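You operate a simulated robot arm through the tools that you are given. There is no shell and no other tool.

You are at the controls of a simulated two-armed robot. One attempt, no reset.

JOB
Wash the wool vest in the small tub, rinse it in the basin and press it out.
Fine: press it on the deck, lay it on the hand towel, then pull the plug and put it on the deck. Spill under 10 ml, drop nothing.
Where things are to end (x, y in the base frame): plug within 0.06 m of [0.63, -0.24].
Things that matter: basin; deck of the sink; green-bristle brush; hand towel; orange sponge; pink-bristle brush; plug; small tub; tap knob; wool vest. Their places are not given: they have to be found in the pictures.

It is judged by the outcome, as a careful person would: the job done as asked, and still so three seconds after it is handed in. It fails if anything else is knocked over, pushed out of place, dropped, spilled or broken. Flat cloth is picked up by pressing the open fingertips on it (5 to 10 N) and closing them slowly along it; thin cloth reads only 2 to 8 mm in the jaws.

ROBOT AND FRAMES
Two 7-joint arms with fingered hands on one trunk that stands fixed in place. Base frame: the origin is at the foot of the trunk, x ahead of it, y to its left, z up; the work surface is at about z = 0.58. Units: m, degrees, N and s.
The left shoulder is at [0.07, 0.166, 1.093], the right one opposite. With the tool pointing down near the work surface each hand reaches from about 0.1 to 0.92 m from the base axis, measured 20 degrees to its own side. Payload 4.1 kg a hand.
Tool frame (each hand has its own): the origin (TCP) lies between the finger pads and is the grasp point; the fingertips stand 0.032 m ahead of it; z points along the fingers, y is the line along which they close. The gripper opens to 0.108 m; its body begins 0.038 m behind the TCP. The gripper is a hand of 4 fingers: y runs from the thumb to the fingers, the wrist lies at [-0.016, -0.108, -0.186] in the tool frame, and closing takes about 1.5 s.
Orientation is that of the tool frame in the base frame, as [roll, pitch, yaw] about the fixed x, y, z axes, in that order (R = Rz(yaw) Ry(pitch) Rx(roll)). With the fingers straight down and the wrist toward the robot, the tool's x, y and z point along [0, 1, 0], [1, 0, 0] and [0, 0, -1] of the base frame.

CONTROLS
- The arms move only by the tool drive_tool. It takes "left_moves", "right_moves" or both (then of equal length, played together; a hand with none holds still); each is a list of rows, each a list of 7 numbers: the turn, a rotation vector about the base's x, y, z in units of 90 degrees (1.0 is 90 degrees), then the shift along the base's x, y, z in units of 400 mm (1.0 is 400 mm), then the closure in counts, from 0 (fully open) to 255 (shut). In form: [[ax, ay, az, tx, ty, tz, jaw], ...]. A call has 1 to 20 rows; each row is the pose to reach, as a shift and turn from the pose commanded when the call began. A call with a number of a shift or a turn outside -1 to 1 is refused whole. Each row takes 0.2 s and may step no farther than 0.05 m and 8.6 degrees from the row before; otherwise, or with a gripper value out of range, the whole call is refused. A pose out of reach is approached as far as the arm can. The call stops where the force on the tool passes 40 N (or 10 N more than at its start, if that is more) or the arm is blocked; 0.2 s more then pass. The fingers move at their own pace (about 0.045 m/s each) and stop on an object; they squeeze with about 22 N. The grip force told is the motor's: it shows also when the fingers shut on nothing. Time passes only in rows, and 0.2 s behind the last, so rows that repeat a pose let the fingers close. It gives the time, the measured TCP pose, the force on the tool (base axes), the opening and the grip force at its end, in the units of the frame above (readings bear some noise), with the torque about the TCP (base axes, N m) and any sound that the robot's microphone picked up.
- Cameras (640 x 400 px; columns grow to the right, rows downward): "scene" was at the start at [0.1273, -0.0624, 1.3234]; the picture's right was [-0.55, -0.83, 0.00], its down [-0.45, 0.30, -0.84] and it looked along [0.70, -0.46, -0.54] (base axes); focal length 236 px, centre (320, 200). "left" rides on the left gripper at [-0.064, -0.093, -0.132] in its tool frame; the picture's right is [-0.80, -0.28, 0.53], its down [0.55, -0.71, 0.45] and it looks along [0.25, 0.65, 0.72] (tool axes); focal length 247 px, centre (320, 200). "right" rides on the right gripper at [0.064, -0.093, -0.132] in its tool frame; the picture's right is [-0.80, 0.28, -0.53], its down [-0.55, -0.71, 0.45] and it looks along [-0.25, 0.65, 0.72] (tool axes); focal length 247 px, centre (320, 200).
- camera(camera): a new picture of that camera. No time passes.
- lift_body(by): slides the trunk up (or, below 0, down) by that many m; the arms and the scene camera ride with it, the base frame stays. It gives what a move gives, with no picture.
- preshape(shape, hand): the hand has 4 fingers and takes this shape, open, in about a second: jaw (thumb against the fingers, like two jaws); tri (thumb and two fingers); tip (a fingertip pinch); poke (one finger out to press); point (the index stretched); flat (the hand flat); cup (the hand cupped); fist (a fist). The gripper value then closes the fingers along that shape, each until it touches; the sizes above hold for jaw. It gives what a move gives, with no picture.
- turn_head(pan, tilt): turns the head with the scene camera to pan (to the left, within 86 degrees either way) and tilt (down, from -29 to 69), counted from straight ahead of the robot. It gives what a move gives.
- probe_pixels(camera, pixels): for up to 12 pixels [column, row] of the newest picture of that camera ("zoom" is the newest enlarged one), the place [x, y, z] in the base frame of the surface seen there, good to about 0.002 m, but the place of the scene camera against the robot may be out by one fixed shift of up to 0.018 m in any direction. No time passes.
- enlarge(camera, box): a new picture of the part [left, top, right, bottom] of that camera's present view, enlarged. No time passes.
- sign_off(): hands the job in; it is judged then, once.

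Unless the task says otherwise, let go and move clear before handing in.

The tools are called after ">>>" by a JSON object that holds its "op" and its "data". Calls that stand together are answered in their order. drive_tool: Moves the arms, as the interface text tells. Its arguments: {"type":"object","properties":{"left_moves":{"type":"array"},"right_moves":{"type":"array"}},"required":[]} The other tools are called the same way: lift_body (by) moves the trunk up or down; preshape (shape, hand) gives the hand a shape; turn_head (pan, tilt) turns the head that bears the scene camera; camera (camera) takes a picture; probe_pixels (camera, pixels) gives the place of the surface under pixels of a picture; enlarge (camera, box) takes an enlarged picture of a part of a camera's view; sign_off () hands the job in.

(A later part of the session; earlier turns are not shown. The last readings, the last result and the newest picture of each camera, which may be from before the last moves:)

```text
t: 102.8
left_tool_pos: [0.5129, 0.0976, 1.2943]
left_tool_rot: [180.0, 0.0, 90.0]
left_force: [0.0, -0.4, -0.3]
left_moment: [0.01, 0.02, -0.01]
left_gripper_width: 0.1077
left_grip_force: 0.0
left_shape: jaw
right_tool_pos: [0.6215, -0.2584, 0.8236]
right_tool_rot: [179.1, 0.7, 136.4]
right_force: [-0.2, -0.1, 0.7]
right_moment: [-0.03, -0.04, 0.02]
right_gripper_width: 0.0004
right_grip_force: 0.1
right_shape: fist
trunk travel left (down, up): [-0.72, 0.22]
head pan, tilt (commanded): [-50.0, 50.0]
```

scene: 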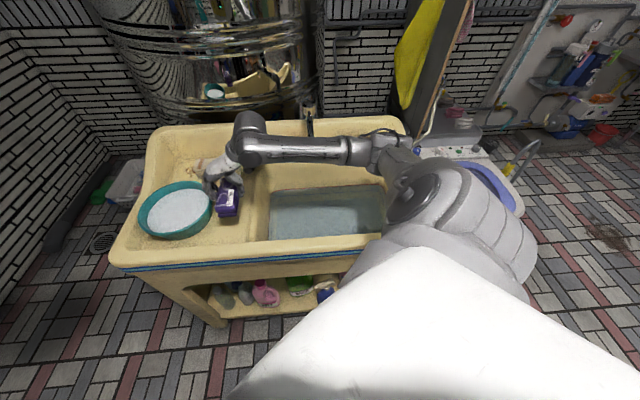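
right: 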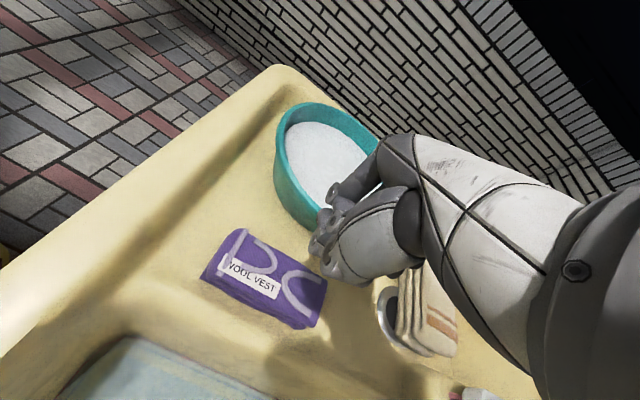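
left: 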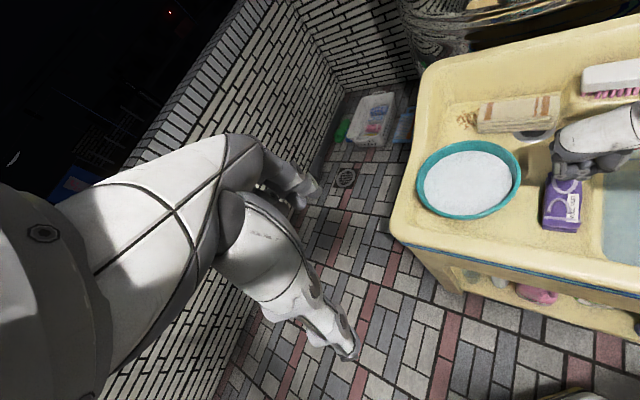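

That press completed without an overload stop. Now the near half, same force and length.

>>> {"op": "drive_tool", "data": {"right_moves": [[0, 0, 0, -0.04, 0.039, 0, 255], [0, 0, 0, -0.07, 0.068, 0, 255], [0, 0, 0, -0.07, 0.068, -0.02, 255], [0, 0, 0, -0.07, 0.068, -0.035, 255], [0, 0, 0, -0.07, 0.068, -0.043, 255], [0, 0, 0, -0.07, 0.068, -0.047, 255], [0, 0, 0, -0.07, 0.068, -0.048, 255], [0, 0, 0, -0.07, 0.068, -0.048, 255], [0, 0, 0, -0.07, 0.068, -0.048, 255], [0, 0, 0, -0.07, 0.068, -0.048, 255], [0, 0, 0, -0.07, 0.068, -0.047, 255], [0, 0, 0, -0.07, 0.068, -0.047, 255], [0, 0, 0, -0.07, 0.068, -0.046, 255], [0, 0, 0, -0.07, 0.068, -0.046, 255], [0, 0, 0, -0.07, 0.068, -0.046, 255], [0, 0, 0, -0.07, 0.068, -0.045, 255], [0, 0, 0, -0.07, 0.068, 0, 255], [0, 0, 0, -0.07, 0.068, 0.08, 255], [0, 0, 0, -0.04, 0.04, 0.18, 255], [0, 0, 0, -0.04, 0.04, 0.2, 255]]}}

>>> {"op": "camera", "data": {"camera": "right"}}

>>> {"op": "enlarge", "data": {"camera": "right", "box": [180, 210, 350, 340]}}

>>> {"op": "enlarge", "data": {"camera": "left", "box": [480, 110, 640, 250]}}

```text
t: 107.0
left_tool_pos: [0.5121, 0.0985, 1.2948]
left_tool_rot: [-180.0, 0.0, 90.0]
left_force: [-0.9, 0.0, -0.7]
left_moment: [-0.01, -0.01, -0.01]
left_gripper_width: 0.1075
left_grip_force: 0.1
left_shape: jaw
right_tool_pos: [0.6038, -0.2418, 0.9052]
right_tool_rot: [179.0, 0.8, 136.4]
right_force: [0.6, 0.2, -0.3]
right_moment: [-0.06, 0.03, -0.02]
right_gripper_width: 0.0003
right_grip_force: 0.0
right_shape: fist
trunk travel left (down, up): [-0.72, 0.22]
head pan, tilt (commanded): [-50.0, 50.0]
```

```text
taken
```

right: 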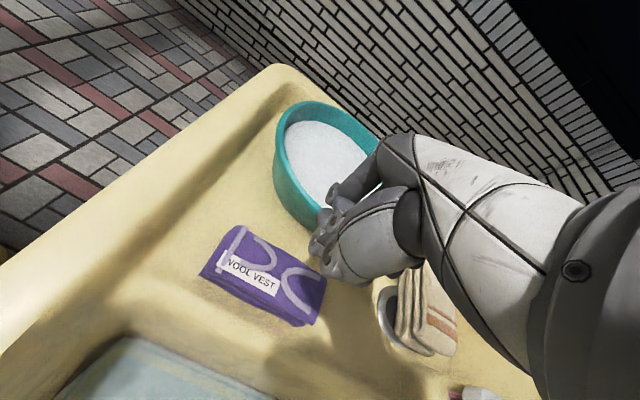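

```text
3.08 times, centred on (265, 275) of right
```

zoom: 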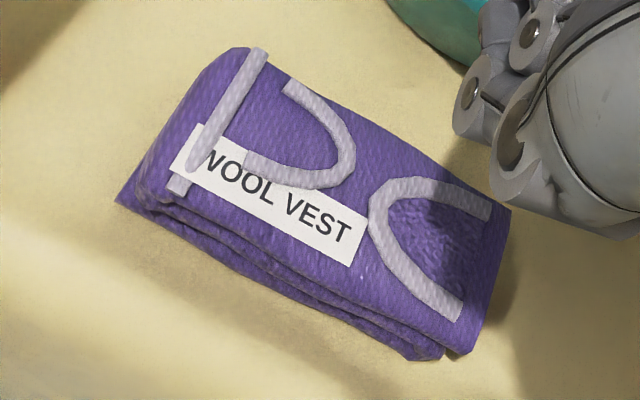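

```text
2.86 times, centred on (560, 180) of left
```

zoom: 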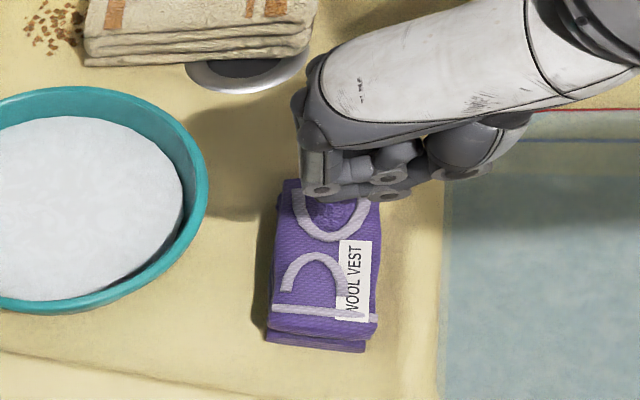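

The vest is pressed out well now. I'll open the right hand to the jaw shape again and measure the vest's present pose for re-gripping.

>>> {"op": "probe_pixels", "data": {"camera": "zoom", "pixels": [[277, 215], [315, 240], [330, 330], [290, 330], [375, 330], [283, 190]]}}

>>> {"op": "enlarge", "data": {"camera": "right", "box": [180, 210, 350, 340]}}

>>> {"op": "probe_pixels", "data": {"camera": "zoom", "pixels": [[240, 55], [500, 208], [465, 335], [165, 195], [118, 200], [410, 355], [300, 215], [350, 290], [440, 210]]}}

>>> {"op": "preshape", "data": {"shape": "jaw", "hand": "right"}}

```text
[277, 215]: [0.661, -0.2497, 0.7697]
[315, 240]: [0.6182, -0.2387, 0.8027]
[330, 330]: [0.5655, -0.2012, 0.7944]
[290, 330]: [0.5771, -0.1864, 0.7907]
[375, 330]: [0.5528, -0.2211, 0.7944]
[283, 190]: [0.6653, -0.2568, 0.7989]
```

```text
3.08 times, centred on (265, 275) of right
```

zoom: 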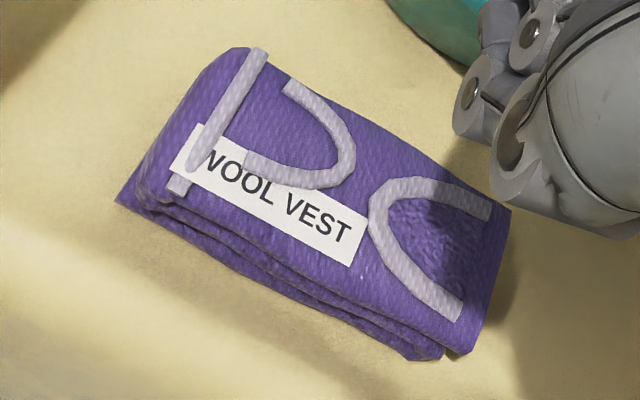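

```text
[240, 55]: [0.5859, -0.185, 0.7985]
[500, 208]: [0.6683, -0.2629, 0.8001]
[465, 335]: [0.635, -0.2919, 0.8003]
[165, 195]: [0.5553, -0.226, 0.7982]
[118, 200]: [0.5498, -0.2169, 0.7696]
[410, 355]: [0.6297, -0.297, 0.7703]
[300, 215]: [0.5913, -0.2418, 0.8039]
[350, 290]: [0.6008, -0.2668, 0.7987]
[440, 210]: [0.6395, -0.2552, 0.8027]
```

```text
t: 107.9
left_tool_pos: [0.5128, 0.0985, 1.2955]
left_tool_rot: [180.0, 0.1, 90.0]
left_force: [-0.6, 0.2, 1.1]
left_moment: [-0.02, 0.02, 0.02]
left_gripper_width: 0.1078
left_grip_force: 0.0
left_shape: jaw
right_tool_pos: [0.6048, -0.2406, 0.904]
right_tool_rot: [179.0, 0.8, 136.4]
right_force: [-0.2, 0.6, 0.4]
right_moment: [-0.01, 0.0, 0.01]
right_gripper_width: 0.1079
right_grip_force: 0.0
right_shape: jaw
trunk travel left (down, up): [-0.72, 0.22]
head pan, tilt (commanded): [-50.0, 50.0]
```

The vest is centred at (0.611,-0.2415), long axis -43.4°. Before re-gripping I'll probe the surface around and behind the towel to plan how the fingers will fit there.

>>> {"op": "enlarge", "data": {"camera": "left", "box": [440, 50, 600, 150]}}

>>> {"op": "probe_pixels", "data": {"camera": "left", "pixels": [[520, 92], [520, 86], [520, 78], [520, 65], [500, 92], [500, 80], [550, 86], [550, 75], [570, 95], [575, 85], [470, 95], [480, 110]]}}

>>> {"op": "drive_tool", "data": {"right_moves": [[-0.002, 0.014, 0, 0.016, -0.002, 0, 70], [-0.002, 0.014, 0, 0.016, -0.002, -0.03, 70], [-0.002, 0.014, 0, 0.016, -0.002, -0.03, 70], [-0.002, 0.014, 0, 0.016, -0.002, -0.03, 70], [-0.002, 0.014, 0, 0.016, -0.002, -0.03, 70]]}}

```text
4.00 times, centred on (520, 100) of left
```

zoom: 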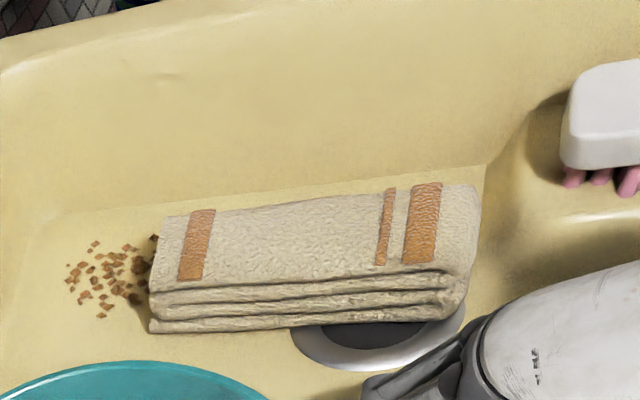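

```text
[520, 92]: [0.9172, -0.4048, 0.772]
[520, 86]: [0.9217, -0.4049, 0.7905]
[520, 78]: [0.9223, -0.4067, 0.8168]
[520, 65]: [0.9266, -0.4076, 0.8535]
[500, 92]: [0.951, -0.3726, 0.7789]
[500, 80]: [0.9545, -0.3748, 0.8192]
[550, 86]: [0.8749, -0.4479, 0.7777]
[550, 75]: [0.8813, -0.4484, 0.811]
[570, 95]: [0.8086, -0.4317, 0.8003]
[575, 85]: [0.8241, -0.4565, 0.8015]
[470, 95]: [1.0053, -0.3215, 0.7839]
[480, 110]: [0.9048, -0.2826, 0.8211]
```

```text
t: 109.1
left_tool_pos: [0.5121, 0.0987, 1.2956]
left_tool_rot: [-180.0, 0.0, 90.0]
left_force: [0.1, 0.4, 0.7]
left_moment: [-0.01, 0.01, 0.03]
left_gripper_width: 0.1075
left_grip_force: 0.0
left_shape: jaw
right_tool_pos: [0.6123, -0.242, 0.8927]
right_tool_rot: [180.0, 0.1, 136.4]
right_force: [0.5, -0.5, 0.7]
right_moment: [-0.01, 0.01, 0.01]
right_gripper_width: 0.0788
right_grip_force: 0.0
right_shape: jaw
trunk travel left (down, up): [-0.72, 0.22]
head pan, tilt (commanded): [-50.0, 50.0]
```

There's 7 cm of free space behind the towel up to the back wall, so the fingers will fit. I'll go down over the vest and grip it across its width again.

>>> {"op": "drive_tool", "data": {"right_moves": [[0, 0, 0, -0.002, 0.001, -0.06, 70], [0, 0, 0, -0.002, 0.001, -0.12, 70], [0, 0, 0, -0.002, 0.001, -0.17, 70], [0, 0, 0, -0.002, 0.001, -0.205, 70], [0, 0, 0, -0.002, 0.001, -0.225, 70], [0, 0, 0, -0.002, 0.001, -0.23, 70], [0, 0, 0, -0.002, 0.001, -0.23, 100], [0, 0, 0, -0.002, 0.001, -0.23, 130], [0, 0, 0, -0.002, 0.001, -0.23, 160], [0, 0, 0, -0.002, 0.001, -0.23, 190], [0, 0, 0, -0.002, 0.001, -0.23, 220], [0, 0, 0, -0.002, 0.001, -0.23, 255], [0, 0, 0, -0.002, 0.001, -0.23, 255], [0, 0, 0, -0.002, 0.001, -0.23, 255]]}}

>>> {"op": "camera", "data": {"camera": "right"}}

>>> {"op": "enlarge", "data": {"camera": "left", "box": [480, 110, 640, 250]}}

```text
t: 112.1
left_tool_pos: [0.5108, 0.1004, 1.2963]
left_tool_rot: [179.8, 0.0, 90.0]
left_force: [-0.2, 0.4, -0.1]
left_moment: [0.02, -0.03, -0.01]
left_gripper_width: 0.1076
left_grip_force: 0.0
left_shape: jaw
right_tool_pos: [0.6121, -0.2401, 0.8024]
right_tool_rot: [180.0, 0.0, 136.4]
right_force: [2.0, -2.5, 15.9]
right_moment: [-0.72, 0.55, 0.14]
right_gripper_width: 0.0508
right_grip_force: 22.6
right_shape: jaw
trunk travel left (down, up): [-0.72, 0.22]
head pan, tilt (commanded): [-50.0, 50.0]
```

```text
taken
```

right: 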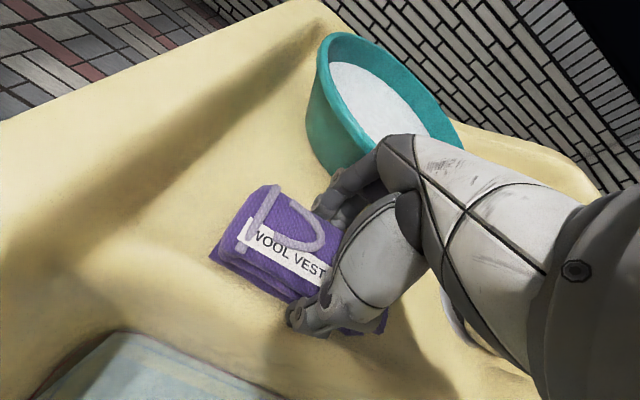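

```text
2.86 times, centred on (560, 180) of left
```

zoom: 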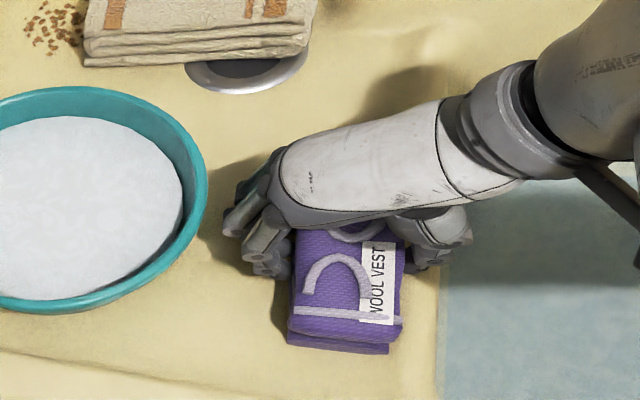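

Gripped again at 0.0508 m. I'll lift it 0.15 m and look before turning it to match the towel.

>>> {"op": "drive_tool", "data": {"right_moves": [[0, 0, 0, 0, 0, 0.02, 255], [0, 0, 0, 0, 0, 0.06, 255], [0, 0, 0, 0, 0, 0.12, 255], [0, 0, 0, 0, 0, 0.2, 255], [0, 0, 0, 0, 0, 0.28, 255], [0, 0, 0, 0, 0, 0.36, 255], [0, 0, 0, 0, 0, 0.38, 255], [0, 0, 0, 0, 0, 0.38, 255]]}}

>>> {"op": "drive_tool", "data": {"right_moves": [[0, 0, -0.083, 0.015, -0.01, 0, 255], [0, 0, -0.166, 0.03, -0.02, 0, 255], [0, 0, -0.25, 0.05, -0.03, 0, 255], [0, 0, -0.333, 0.07, -0.04, 0, 255], [0, 0, -0.416, 0.09, -0.05, 0, 255], [0, 0, -0.5, 0.11, -0.06, 0, 255], [0, 0, -0.583, 0.13, -0.07, 0, 255], [0, 0, -0.666, 0.15, -0.08, 0, 255], [0, 0, -0.75, 0.17, -0.09, 0, 255], [0, 0, -0.833, 0.19, -0.1, 0, 255], [0, 0, -0.916, 0.205, -0.105, 0, 255], [0, 0, -1.0, 0.22, -0.11, 0, 255], [0, 0, -1.0, 0.22, -0.11, 0, 255], [0, 0, -1.0, 0.22, -0.11, 0, 255]]}}

>>> {"op": "camera", "data": {"camera": "right"}}

>>> {"op": "camera", "data": {"camera": "left"}}

>>> {"op": "camera", "data": {"camera": "scene"}}

```text
t: 113.9
left_tool_pos: [0.5127, 0.0981, 1.2962]
left_tool_rot: [180.0, 0.0, 90.1]
left_force: [0.0, -0.9, 0.0]
left_moment: [0.02, -0.02, -0.04]
left_gripper_width: 0.1076
left_grip_force: 0.0
left_shape: jaw
right_tool_pos: [0.6128, -0.2437, 0.9547]
right_tool_rot: [-180.0, 0.0, 136.4]
right_force: [-0.7, -0.4, -2.3]
right_moment: [0.0, -0.02, -0.01]
right_gripper_width: 0.0504
right_grip_force: 22.1
right_shape: jaw
trunk travel left (down, up): [-0.72, 0.22]
head pan, tilt (commanded): [-50.0, 50.0]
```

```text
t: 116.9
left_tool_pos: [0.5129, 0.0977, 1.2953]
left_tool_rot: [-180.0, 0.0, 89.9]
left_force: [0.1, 0.2, -1.0]
left_moment: [0.01, 0.02, 0.01]
left_gripper_width: 0.1074
left_grip_force: 0.1
left_shape: jaw
right_tool_pos: [0.7011, -0.2845, 0.9536]
right_tool_rot: [-180.0, 0.1, 46.3]
right_force: [0.2, 0.4, -2.2]
right_moment: [-0.04, -0.03, -0.04]
right_gripper_width: 0.0504
right_grip_force: 22.3
right_shape: jaw
trunk travel left (down, up): [-0.72, 0.22]
head pan, tilt (commanded): [-50.0, 50.0]
```

```text
taken
```

right: 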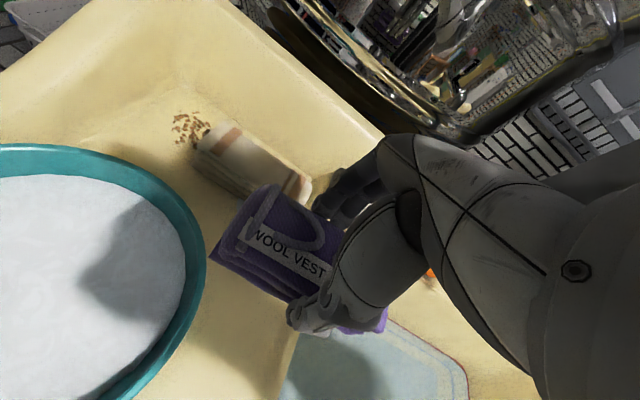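

```text
taken
```

left: 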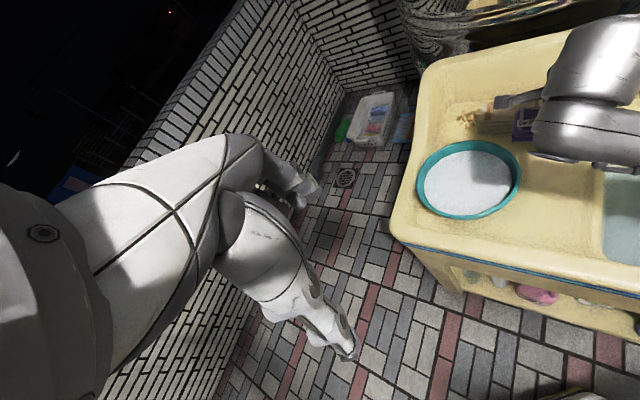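

```text
taken
```

scene: 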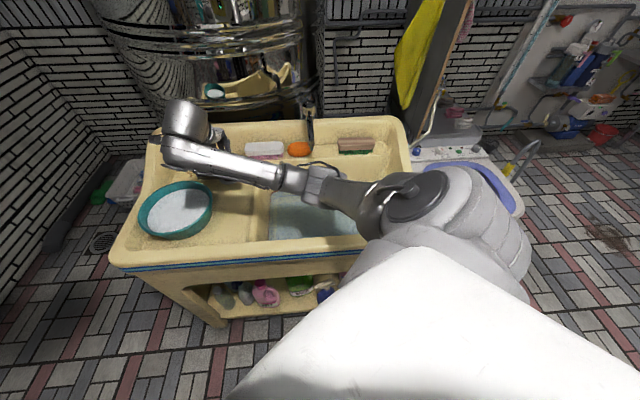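

The vest is turned parallel to the towel with the pose reached well. I'll re-probe the towel's visible top in the right picture to confirm its location before moving over it.

>>> {"op": "enlarge", "data": {"camera": "right", "box": [160, 90, 360, 250]}}

>>> {"op": "probe_pixels", "data": {"camera": "right", "pixels": [[205, 145], [225, 125], [237, 133], [300, 180], [310, 185], [250, 165], [270, 160], [210, 175], [260, 150], [240, 180]]}}

```text
2.50 times, centred on (260, 170) of right
```

zoom: 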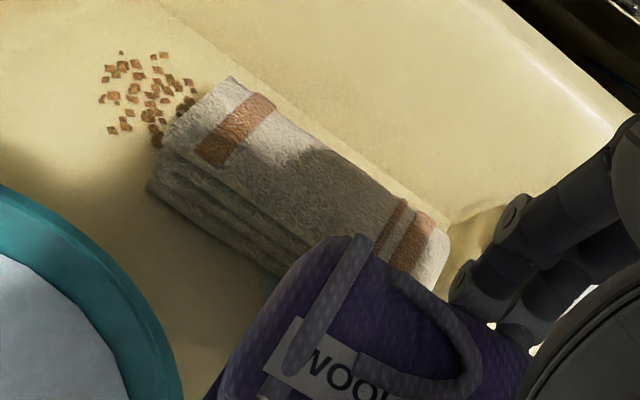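

```text
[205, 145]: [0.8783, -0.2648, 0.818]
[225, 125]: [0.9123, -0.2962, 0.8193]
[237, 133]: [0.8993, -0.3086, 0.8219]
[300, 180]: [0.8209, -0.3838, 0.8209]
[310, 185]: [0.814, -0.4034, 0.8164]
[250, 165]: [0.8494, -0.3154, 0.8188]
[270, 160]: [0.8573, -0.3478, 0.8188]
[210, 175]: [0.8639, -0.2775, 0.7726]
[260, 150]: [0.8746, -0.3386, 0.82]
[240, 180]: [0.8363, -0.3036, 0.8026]
```

The towel is where I measured it (centre ≈(0.845,-0.333), top 0.82). I'll move the vest over it at z≈0.93.

>>> {"op": "drive_tool", "data": {"right_moves": [[0, 0, 0, 0.05, -0.017, -0.005, 255], [0, 0, 0, 0.11, -0.037, -0.015, 255], [0, 0, 0, 0.17, -0.057, -0.025, 255], [0, 0, 0, 0.23, -0.077, -0.035, 255], [0, 0, 0, 0.29, -0.097, -0.045, 255], [0, 0, 0, 0.34, -0.114, -0.05, 255], [0, 0, 0, 0.36, -0.121, -0.05, 255], [0, 0, 0, 0.36, -0.121, -0.05, 255]]}}

>>> {"op": "camera", "data": {"camera": "right"}}

>>> {"op": "camera", "data": {"camera": "scene"}}

>>> {"op": "camera", "data": {"camera": "left"}}

```text
t: 118.7
left_tool_pos: [0.5131, 0.0989, 1.2947]
left_tool_rot: [-180.0, -0.1, 90.0]
left_force: [0.5, 0.0, 0.1]
left_moment: [0.04, -0.01, 0.03]
left_gripper_width: 0.1075
left_grip_force: 0.1
left_shape: jaw
right_tool_pos: [0.8435, -0.3335, 0.9336]
right_tool_rot: [-180.0, 0.0, 46.4]
right_force: [1.0, -0.6, -1.5]
right_moment: [-0.03, 0.01, 0.02]
right_gripper_width: 0.0504
right_grip_force: 22.2
right_shape: jaw
trunk travel left (down, up): [-0.72, 0.22]
head pan, tilt (commanded): [-50.0, 50.0]
```

```text
taken
```

right: 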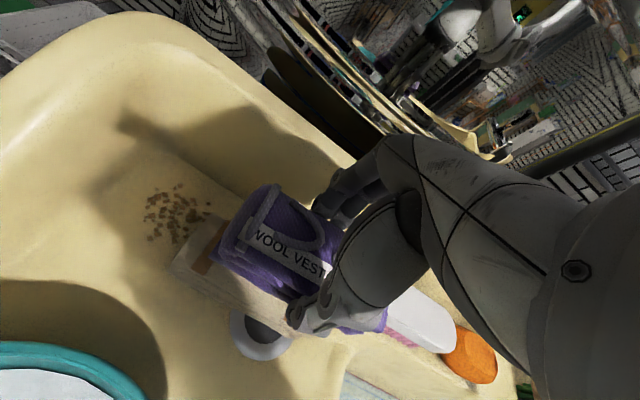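

```text
taken
```

scene: 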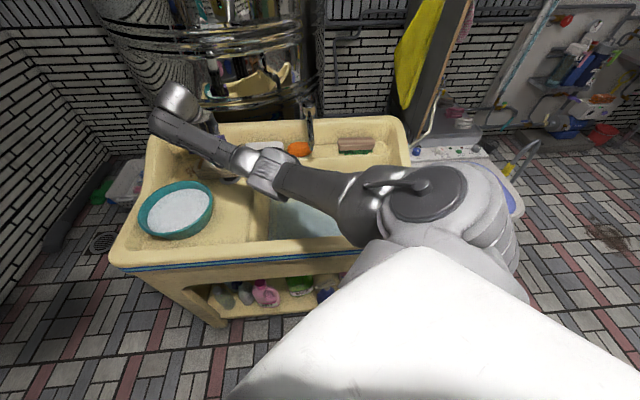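

```text
taken
```

left: 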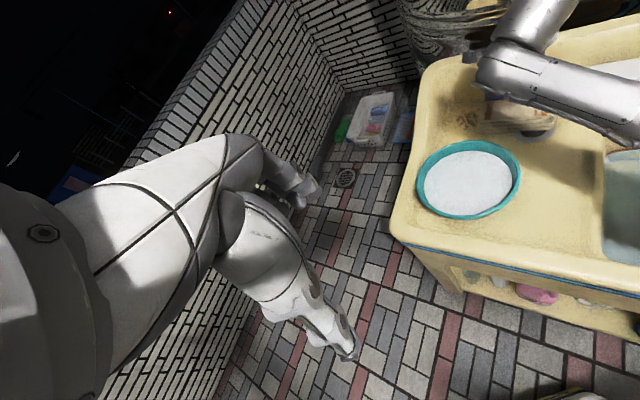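

The vest hangs above the towel. I'll lower it to about 2 cm above the towel and check the alignment.

>>> {"op": "drive_tool", "data": {"right_moves": [[0, 0, 0, 0.003, 0.001, -0.04, 255], [0, 0, 0, 0.003, 0.001, -0.08, 255], [0, 0, 0, 0.003, 0.001, -0.115, 255], [0, 0, 0, 0.003, 0.001, -0.13, 255], [0, 0, 0, 0.003, 0.001, -0.13, 255]]}}

>>> {"op": "camera", "data": {"camera": "right"}}

>>> {"op": "enlarge", "data": {"camera": "right", "box": [150, 150, 400, 370]}}

>>> {"op": "enlarge", "data": {"camera": "scene", "box": [140, 80, 300, 220]}}

>>> {"op": "enlarge", "data": {"camera": "left", "box": [440, 40, 600, 160]}}

```text
t: 119.9
left_tool_pos: [0.5135, 0.0975, 1.2944]
left_tool_rot: [179.9, 0.0, 90.0]
left_force: [-0.7, 0.8, -1.0]
left_moment: [0.01, 0.0, -0.01]
left_gripper_width: 0.1075
left_grip_force: 0.2
left_shape: jaw
right_tool_pos: [0.8443, -0.3333, 0.8816]
right_tool_rot: [-179.9, 0.0, 46.4]
right_force: [0.3, -0.8, -2.0]
right_moment: [-0.03, -0.04, 0.0]
right_gripper_width: 0.0503
right_grip_force: 21.4
right_shape: jaw
trunk travel left (down, up): [-0.72, 0.22]
head pan, tilt (commanded): [-50.0, 50.0]
```

```text
taken
```

right: 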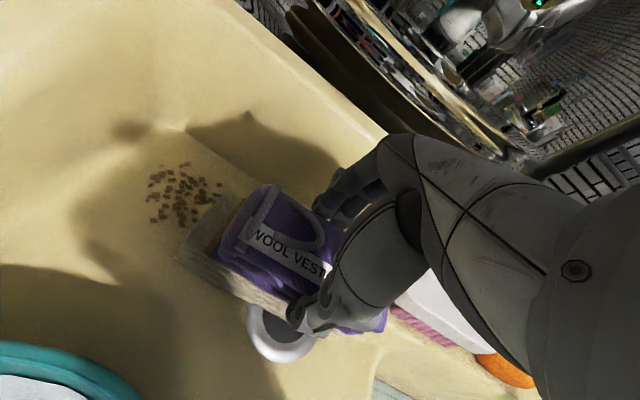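

```text
1.82 times, centred on (275, 260) of right
```

zoom: 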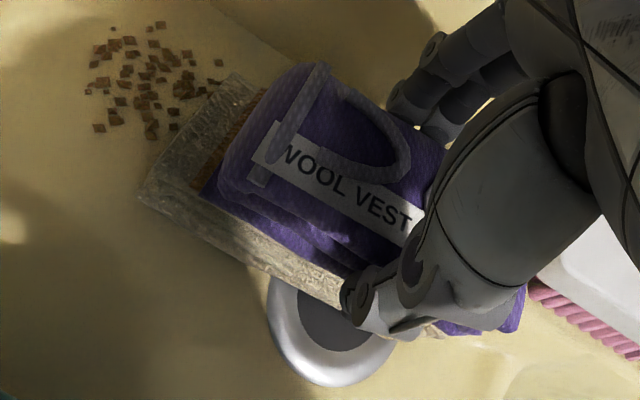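

```text
2.86 times, centred on (220, 150) of scene
```

zoom: 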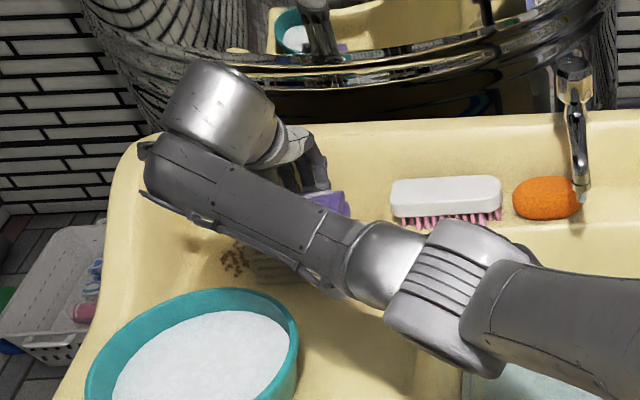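

```text
3.33 times, centred on (520, 100) of left
```

zoom: 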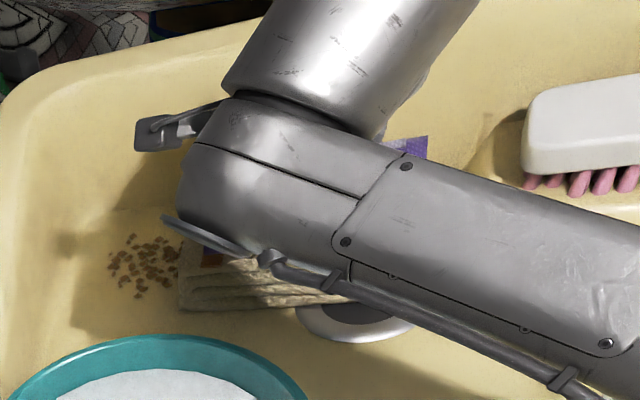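

The vest covers the towel with a little of its left end exposed. I'll probe vest and towel edges in the zoomed right view to quantify the offset.

>>> {"op": "enlarge", "data": {"camera": "right", "box": [150, 150, 400, 370]}}

>>> {"op": "probe_pixels", "data": {"camera": "zoom", "pixels": [[145, 190], [235, 80], [320, 285], [208, 190], [225, 165], [290, 75], [250, 235], [330, 275], [515, 310], [440, 335], [425, 335], [180, 140]]}}

```text
1.82 times, centred on (275, 260) of right
```

zoom: 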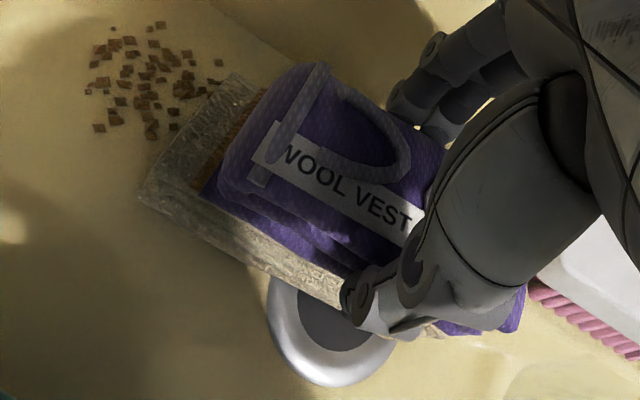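

```text
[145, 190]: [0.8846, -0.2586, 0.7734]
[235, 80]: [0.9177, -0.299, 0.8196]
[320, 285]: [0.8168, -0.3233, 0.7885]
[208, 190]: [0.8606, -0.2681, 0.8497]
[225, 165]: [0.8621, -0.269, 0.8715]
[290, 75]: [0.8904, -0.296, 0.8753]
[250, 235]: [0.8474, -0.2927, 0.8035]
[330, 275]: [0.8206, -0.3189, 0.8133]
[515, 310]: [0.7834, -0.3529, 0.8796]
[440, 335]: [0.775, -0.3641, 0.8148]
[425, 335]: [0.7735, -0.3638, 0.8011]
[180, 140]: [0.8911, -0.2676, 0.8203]
```

The vest is centred along the towel's length (u -0.362 vs -0.3635) and about 4 mm toward the front, so I'll shift it 4 mm back while lowering onto the towel.

>>> {"op": "drive_tool", "data": {"right_moves": [[0, 0, 0, 0.007, -0.007, -0.01, 255], [0, 0, 0, 0.007, -0.007, -0.025, 255], [0, 0, 0, 0.007, -0.007, -0.037, 255], [0, 0, 0, 0.007, -0.007, -0.044, 255], [0, 0, 0, 0.007, -0.007, -0.05, 255], [0, 0, 0, 0.007, -0.007, -0.05, 255]]}}

```text
t: 121.3
left_tool_pos: [0.5131, 0.099, 1.2965]
left_tool_rot: [180.0, 0.0, 90.0]
left_force: [-0.1, 0.0, 0.2]
left_moment: [0.01, -0.01, -0.02]
left_gripper_width: 0.1075
left_grip_force: 0.2
left_shape: jaw
right_tool_pos: [0.8478, -0.3362, 0.8613]
right_tool_rot: [179.8, 0.0, 46.3]
right_force: [0.7, 0.0, 4.3]
right_moment: [0.01, 0.04, 0.02]
right_gripper_width: 0.0502
right_grip_force: 22.4
right_shape: jaw
trunk travel left (down, up): [-0.72, 0.22]
head pan, tilt (commanded): [-50.0, 50.0]
```

The vest now rests on the towel (4.3 N up). I'll open the jaws slowly and rise straight up.

>>> {"op": "drive_tool", "data": {"right_moves": [[0, 0, 0, 0, 0, -0.002, 220], [0, 0, 0, 0, 0, -0.002, 180], [0, 0, 0, 0, 0, -0.002, 140], [0, 0, 0, 0, 0, -0.002, 100], [0, 0, 0, 0, 0, -0.002, 60], [0, 0, 0, 0, 0, -0.002, 60], [0, 0, 0, 0, 0, -0.002, 60], [0, 0, 0, 0, 0, 0.02, 60], [0, 0, 0, 0, 0, 0.06, 60], [0, 0, 0, 0, 0, 0.12, 60], [0, 0, 0, 0, 0, 0.2, 60], [0, 0, 0, 0, 0, 0.25, 60], [0, 0, 0, 0, 0, 0.25, 60]]}}

>>> {"op": "camera", "data": {"camera": "right"}}

>>> {"op": "enlarge", "data": {"camera": "right", "box": [150, 150, 400, 370]}}

>>> {"op": "enlarge", "data": {"camera": "left", "box": [440, 40, 600, 160]}}

```text
t: 124.1
left_tool_pos: [0.5146, 0.0988, 1.2944]
left_tool_rot: [179.9, 0.1, 90.1]
left_force: [0.2, -0.4, 0.5]
left_moment: [-0.01, -0.02, 0.0]
left_gripper_width: 0.1074
left_grip_force: 0.1
left_shape: jaw
right_tool_pos: [0.8472, -0.3341, 0.9621]
right_tool_rot: [180.0, 0.1, 46.4]
right_force: [-0.1, 0.5, -0.8]
right_moment: [0.04, 0.02, 0.01]
right_gripper_width: 0.0825
right_grip_force: 0.0
right_shape: jaw
trunk travel left (down, up): [-0.72, 0.22]
head pan, tilt (commanded): [-50.0, 50.0]
```

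```text
taken
```

right: 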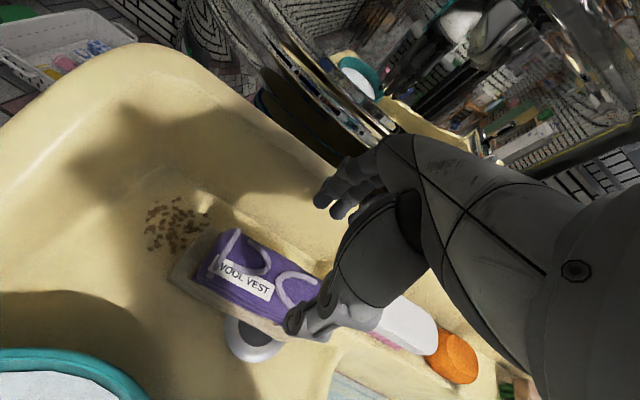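

```text
1.82 times, centred on (275, 260) of right
```

zoom: 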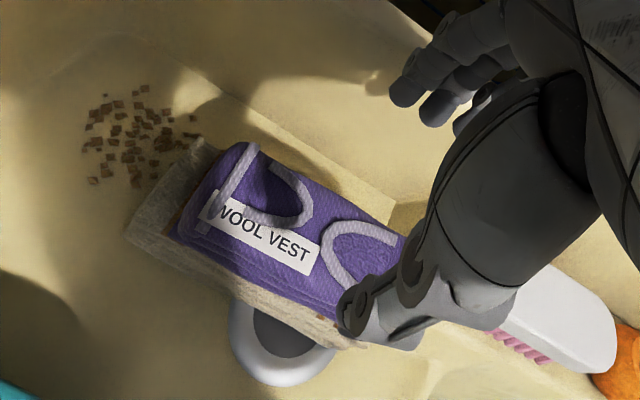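

```text
3.33 times, centred on (520, 100) of left
```

zoom: 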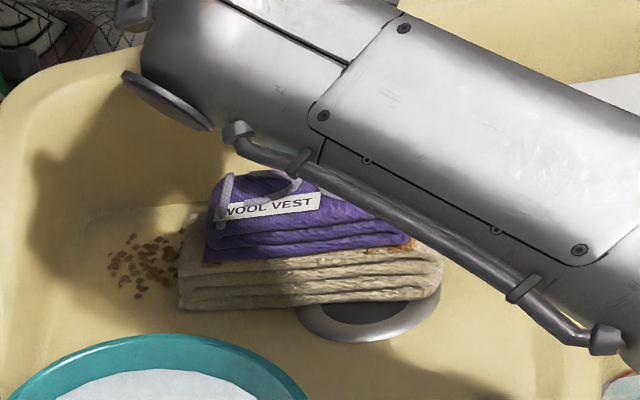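

The vest lies squarely on the towel stack. Next is the plug: I'll raise the hand clear, then raise the trunk a further 0.12 m so the arm comes into the basin steeply over the front rim.

>>> {"op": "drive_tool", "data": {"right_moves": [[0, 0, 0, 0, 0, 0.08, 60], [0, 0, 0, 0, 0, 0.16, 60], [0, 0, 0, -0.06, 0, 0.22, 60], [0, 0, 0, -0.14, 0, 0.22, 60], [0, 0, 0, -0.22, 0, 0.22, 60], [0, 0, 0, -0.3, -0.02, 0.22, 60], [0, 0, 0, -0.38, -0.04, 0.22, 60], [0, 0, 0, -0.38, -0.04, 0.22, 60]]}}

>>> {"op": "lift_body", "data": {"by": 0.12}}

>>> {"op": "camera", "data": {"camera": "scene"}}

>>> {"op": "camera", "data": {"camera": "right"}}

>>> {"op": "camera", "data": {"camera": "left"}}

```text
t: 125.9
left_tool_pos: [0.5122, 0.0994, 1.2943]
left_tool_rot: [-180.0, 0.1, 90.0]
left_force: [0.4, 0.3, -0.2]
left_moment: [0.01, 0.0, 0.01]
left_gripper_width: 0.1073
left_grip_force: 0.2
left_shape: jaw
right_tool_pos: [0.6967, -0.3518, 1.0492]
right_tool_rot: [180.0, 0.0, 46.3]
right_force: [-0.5, 0.2, 0.3]
right_moment: [-0.01, 0.03, -0.02]
right_gripper_width: 0.0825
right_grip_force: 0.0
right_shape: jaw
trunk travel left (down, up): [-0.72, 0.22]
head pan, tilt (commanded): [-50.0, 50.0]
```

```text
t: 127.4
left_tool_pos: [0.5142, 0.0979, 1.4161]
left_tool_rot: [-180.0, 0.0, 90.0]
left_force: [0.4, 0.0, -0.7]
left_moment: [-0.01, -0.05, 0.01]
left_gripper_width: 0.1077
left_grip_force: 0.0
left_shape: jaw
right_tool_pos: [0.6967, -0.3515, 1.1695]
right_tool_rot: [-180.0, 0.1, 46.4]
right_force: [-0.2, -0.4, 0.1]
right_moment: [0.03, 0.0, 0.01]
right_gripper_width: 0.0825
right_grip_force: 0.0
right_shape: jaw
trunk travel left (down, up): [-0.84, 0.1]
head pan, tilt (commanded): [-50.0, 50.0]
```

```text
taken
```

scene: 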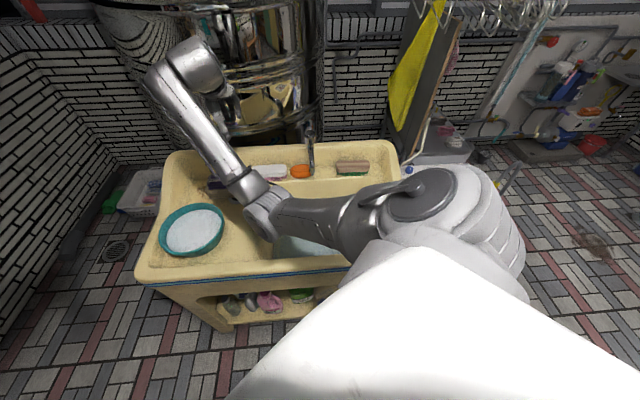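

```text
taken
```

right: 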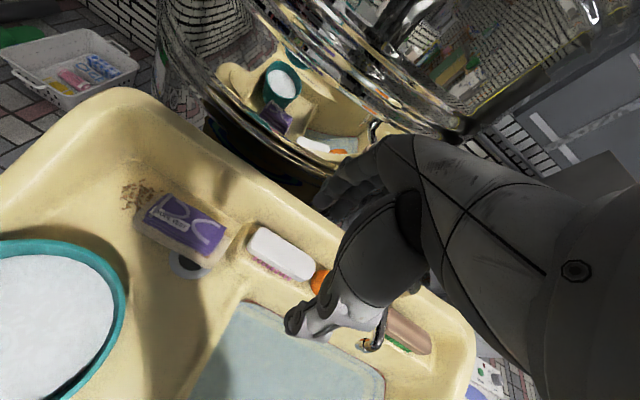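

```text
taken
```

left: 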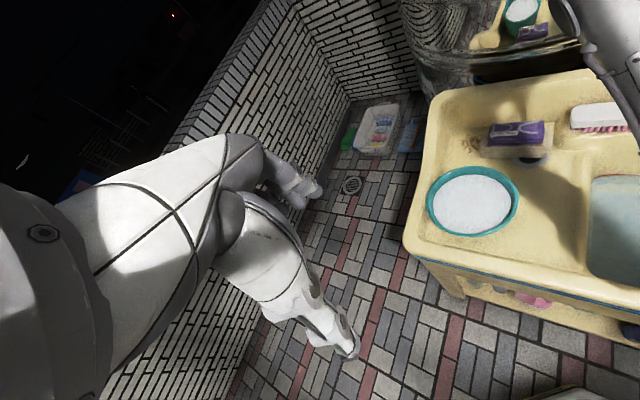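

All clear and the vest lies well on the towel. I'll carry the empty hand over the basin to above the plug, turning it 43.6° back, to z≈0.97.

>>> {"op": "drive_tool", "data": {"right_moves": [[0, 0, 0.037, -0.073, -0.0457, -0.02, 60], [0, 0, 0.075, -0.146, -0.0914, -0.04, 60], [0, 0, 0.112, -0.219, -0.137, -0.06, 60], [0, 0, 0.149, -0.292, -0.183, -0.09, 60], [0, 0, 0.187, -0.364, -0.2285, -0.13, 60], [0, 0, 0.224, -0.437, -0.274, -0.17, 60], [0, 0, 0.261, -0.51, -0.32, -0.21, 60], [0, 0, 0.298, -0.583, -0.3655, -0.25, 60], [0, 0, 0.336, -0.656, -0.411, -0.3, 60], [0, 0, 0.373, -0.729, -0.457, -0.35, 60], [0, 0, 0.41, -0.802, -0.5025, -0.4, 60], [0, 0, 0.448, -0.875, -0.548, -0.45, 60], [0, 0, 0.485, -0.9475, -0.594, -0.5, 60], [0, 0, 0.485, -0.9475, -0.594, -0.5, 60]]}}

>>> {"op": "camera", "data": {"camera": "right"}}

>>> {"op": "camera", "data": {"camera": "scene"}}

>>> {"op": "camera", "data": {"camera": "left"}}

```text
t: 130.4
left_tool_pos: [0.513, 0.0991, 1.4155]
left_tool_rot: [180.0, -0.1, 89.9]
left_force: [0.6, 0.1, -0.1]
left_moment: [0.0, 0.0, 0.0]
left_gripper_width: 0.1075
left_grip_force: 0.0
left_shape: jaw
right_tool_pos: [0.3173, -0.5877, 0.9701]
right_tool_rot: [180.0, 0.2, 90.1]
right_force: [-0.5, 0.0, 0.2]
right_moment: [-0.02, 0.02, -0.02]
right_gripper_width: 0.0825
right_grip_force: 0.0
right_shape: jaw
trunk travel left (down, up): [-0.84, 0.1]
head pan, tilt (commanded): [-50.0, 50.0]
```

```text
taken
```

right: 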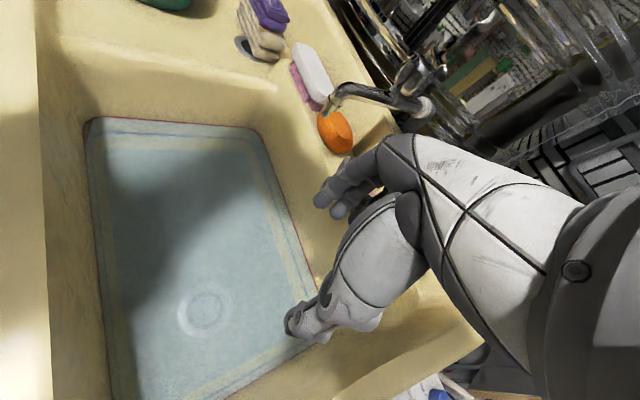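

```text
taken
```

scene: 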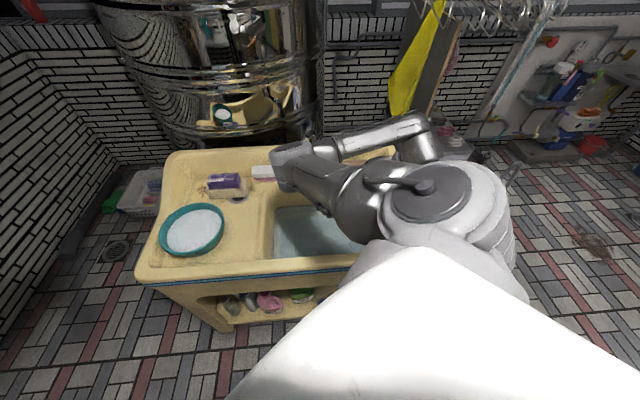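

```text
taken
```

left: 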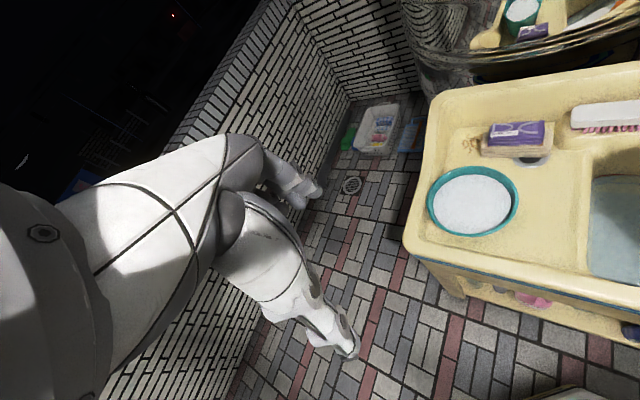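

The plug is visible at right (205,311). The elbow seems to sit in front of the sink over the basin's left part (scene (290,165)), so I'll probe the arm's positions before descending, and the plug.

>>> {"op": "probe_pixels", "data": {"camera": "scene", "pixels": [[275, 155], [290, 170], [310, 150], [340, 145], [380, 135], [420, 128], [430, 145], [330, 190], [360, 200], [310, 145], [295, 185], [312, 165]]}}

>>> {"op": "enlarge", "data": {"camera": "right", "box": [160, 275, 260, 345]}}

>>> {"op": "enlarge", "data": {"camera": "scene", "box": [230, 90, 460, 270]}}

```text
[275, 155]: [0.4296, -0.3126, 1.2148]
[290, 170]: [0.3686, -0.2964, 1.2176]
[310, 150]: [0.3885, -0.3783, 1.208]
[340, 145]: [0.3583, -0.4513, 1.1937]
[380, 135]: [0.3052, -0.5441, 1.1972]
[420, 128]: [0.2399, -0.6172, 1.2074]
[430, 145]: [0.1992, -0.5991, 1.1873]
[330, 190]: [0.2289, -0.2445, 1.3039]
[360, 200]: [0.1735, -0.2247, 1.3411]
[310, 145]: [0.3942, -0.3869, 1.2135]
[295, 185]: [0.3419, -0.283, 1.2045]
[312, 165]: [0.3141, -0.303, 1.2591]
```

```text
5.71 times, centred on (210, 310) of right
```

zoom: 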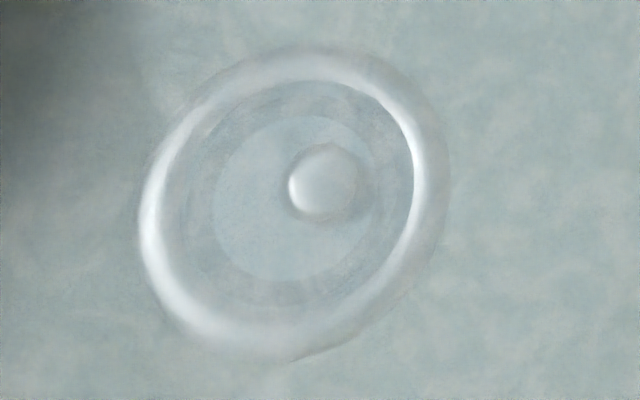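

```text
2.22 times, centred on (345, 180) of scene
```

zoom: 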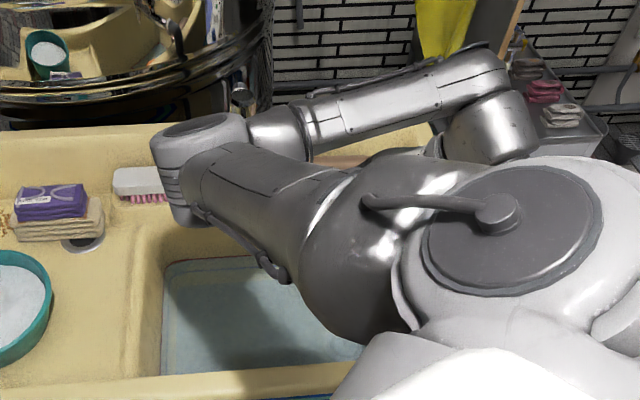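

The elbow will stay above the front rim during the descent. I'll probe the plug's knob and ring precisely in the zoomed view.

>>> {"op": "enlarge", "data": {"camera": "right", "box": [160, 275, 260, 345]}}

>>> {"op": "probe_pixels", "data": {"camera": "zoom", "pixels": [[325, 180], [300, 180], [350, 180], [325, 150], [325, 210], [250, 200], [280, 260], [240, 150], [200, 200], [150, 220], [415, 180], [290, 300]]}}

>>> {"op": "probe_pixels", "data": {"camera": "right", "pixels": [[115, 330], [170, 350], [290, 250], [260, 370], [85, 300], [70, 340], [320, 360], [300, 375], [340, 345], [100, 200], [45, 250]]}}

```text
5.71 times, centred on (210, 310) of right
```

zoom: 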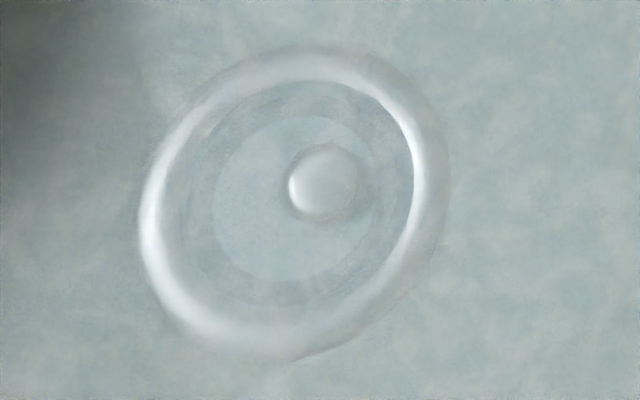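

```text
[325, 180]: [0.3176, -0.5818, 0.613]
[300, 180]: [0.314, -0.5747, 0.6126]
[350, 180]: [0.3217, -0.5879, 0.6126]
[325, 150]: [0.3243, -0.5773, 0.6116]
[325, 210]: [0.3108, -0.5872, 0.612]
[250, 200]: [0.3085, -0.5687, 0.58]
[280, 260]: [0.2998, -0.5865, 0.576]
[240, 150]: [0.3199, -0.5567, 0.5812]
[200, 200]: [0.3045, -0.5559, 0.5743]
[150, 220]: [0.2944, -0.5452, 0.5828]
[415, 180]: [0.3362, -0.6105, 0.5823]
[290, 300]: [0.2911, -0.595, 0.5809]
```

```text
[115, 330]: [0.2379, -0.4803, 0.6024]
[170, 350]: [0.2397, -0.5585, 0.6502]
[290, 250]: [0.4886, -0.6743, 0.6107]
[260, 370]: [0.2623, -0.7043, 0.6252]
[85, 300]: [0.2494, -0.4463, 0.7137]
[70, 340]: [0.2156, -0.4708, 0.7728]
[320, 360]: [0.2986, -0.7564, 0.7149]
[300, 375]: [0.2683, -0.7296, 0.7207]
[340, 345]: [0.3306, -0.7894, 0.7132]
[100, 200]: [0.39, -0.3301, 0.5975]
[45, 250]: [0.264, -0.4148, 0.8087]
```

The knob is centred at (0.3176,-0.5815), top z 0.613, about 24 mm across, on the plug at z≈0.58. I'll tilt the hand 15° (raising the wrist away from the basin's front-right corner), set the jaws to 0.06 m and descend to z≈0.70 above it.

>>> {"op": "drive_tool", "data": {"right_moves": [[0, 0.04, 0, 0.004, 0.004, -0.05, 113], [0, 0.08, 0, 0.008, 0.008, -0.12, 113], [0, 0.125, 0, 0.012, 0.012, -0.19, 113], [0, 0.1667, 0, 0.015, 0.0155, -0.26, 113], [0, 0.1667, 0, 0.015, 0.0155, -0.34, 113], [0, 0.1667, 0, 0.015, 0.0155, -0.42, 113], [0, 0.1667, 0, 0.015, 0.0155, -0.5, 113], [0, 0.1667, 0, 0.015, 0.0155, -0.57, 113], [0, 0.1667, 0, 0.015, 0.0155, -0.63, 113], [0, 0.1667, 0, 0.015, 0.0155, -0.675, 113], [0, 0.1667, 0, 0.015, 0.0155, -0.675, 113]]}}

>>> {"op": "camera", "data": {"camera": "right"}}

>>> {"op": "camera", "data": {"camera": "scene"}}

>>> {"op": "enlarge", "data": {"camera": "scene", "box": [230, 90, 460, 270]}}

```text
t: 132.8
left_tool_pos: [0.5136, 0.099, 1.4162]
left_tool_rot: [-180.0, 0.0, 89.8]
left_force: [-1.1, 0.4, -0.2]
left_moment: [-0.02, -0.01, 0.0]
left_gripper_width: 0.1076
left_grip_force: 0.1
left_shape: jaw
right_tool_pos: [0.3232, -0.5829, 0.6974]
right_tool_rot: [-165.0, -0.1, 90.1]
right_force: [0.5, 0.5, 0.2]
right_moment: [0.01, 0.03, 0.02]
right_gripper_width: 0.0606
right_grip_force: 0.1
right_shape: jaw
trunk travel left (down, up): [-0.84, 0.1]
head pan, tilt (commanded): [-50.0, 50.0]
```

```text
taken
```

right: 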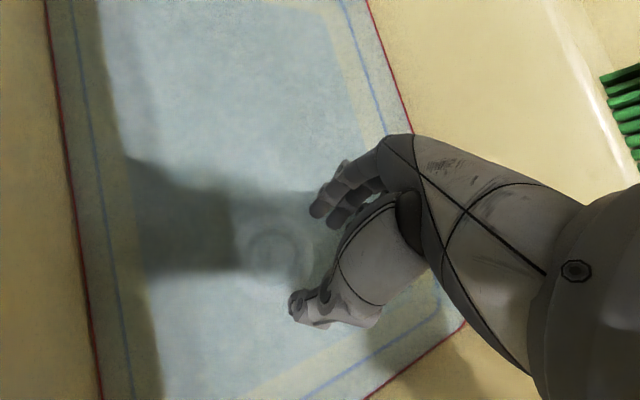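

```text
taken
```

scene: 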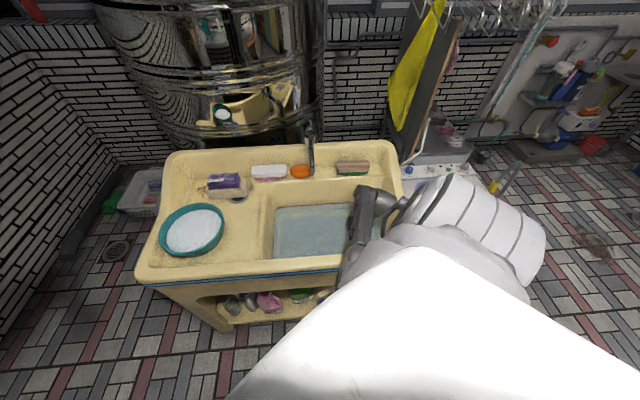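

```text
2.22 times, centred on (345, 180) of scene
```

zoom: 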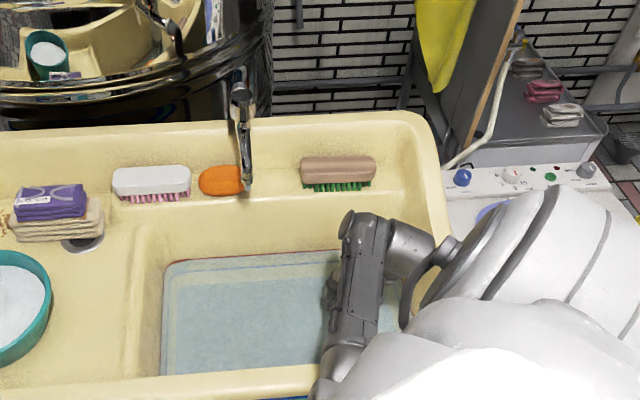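

The hand is over the plug at z≈0.70. I'll check forearm clearance over the front rim and right wall, and the knob and fingertip positions.

>>> {"op": "probe_pixels", "data": {"camera": "zoom", "pixels": [[360, 225], [355, 270], [350, 310], [340, 350], [330, 370], [325, 385], [405, 240], [415, 270], [410, 305], [315, 375], [390, 320]]}}

>>> {"op": "probe_pixels", "data": {"camera": "right", "pixels": [[272, 250], [262, 255], [285, 245], [295, 310], [300, 320], [318, 205], [340, 220], [322, 210], [310, 300], [335, 255]]}}

>>> {"op": "enlarge", "data": {"camera": "right", "box": [230, 160, 400, 340]}}

```text
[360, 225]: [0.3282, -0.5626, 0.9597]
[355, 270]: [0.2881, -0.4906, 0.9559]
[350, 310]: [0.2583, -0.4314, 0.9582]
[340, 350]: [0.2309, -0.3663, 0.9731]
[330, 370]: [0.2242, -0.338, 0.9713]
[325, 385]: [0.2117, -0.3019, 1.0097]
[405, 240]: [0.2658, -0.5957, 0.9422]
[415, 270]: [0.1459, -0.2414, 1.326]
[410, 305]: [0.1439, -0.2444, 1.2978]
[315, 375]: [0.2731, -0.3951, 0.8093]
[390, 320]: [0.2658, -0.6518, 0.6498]
```

```text
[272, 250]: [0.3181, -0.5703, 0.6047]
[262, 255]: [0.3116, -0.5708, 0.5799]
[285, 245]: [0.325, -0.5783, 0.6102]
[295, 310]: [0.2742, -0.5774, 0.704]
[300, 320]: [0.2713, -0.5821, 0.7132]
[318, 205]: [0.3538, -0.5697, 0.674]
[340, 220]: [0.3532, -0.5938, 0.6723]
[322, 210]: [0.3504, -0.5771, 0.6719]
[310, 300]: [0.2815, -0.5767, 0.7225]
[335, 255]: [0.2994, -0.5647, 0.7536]
```

```text
2.22 times, centred on (315, 250) of right
```

zoom: 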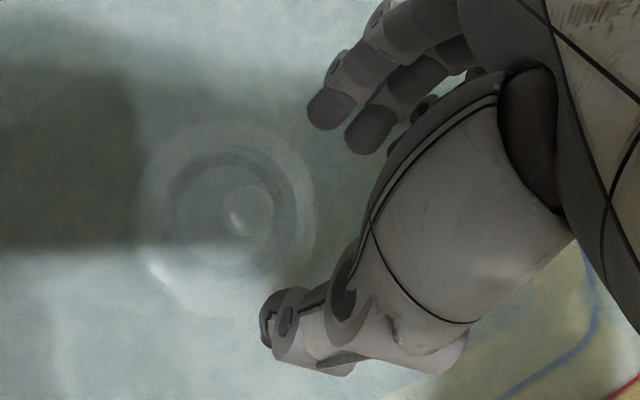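

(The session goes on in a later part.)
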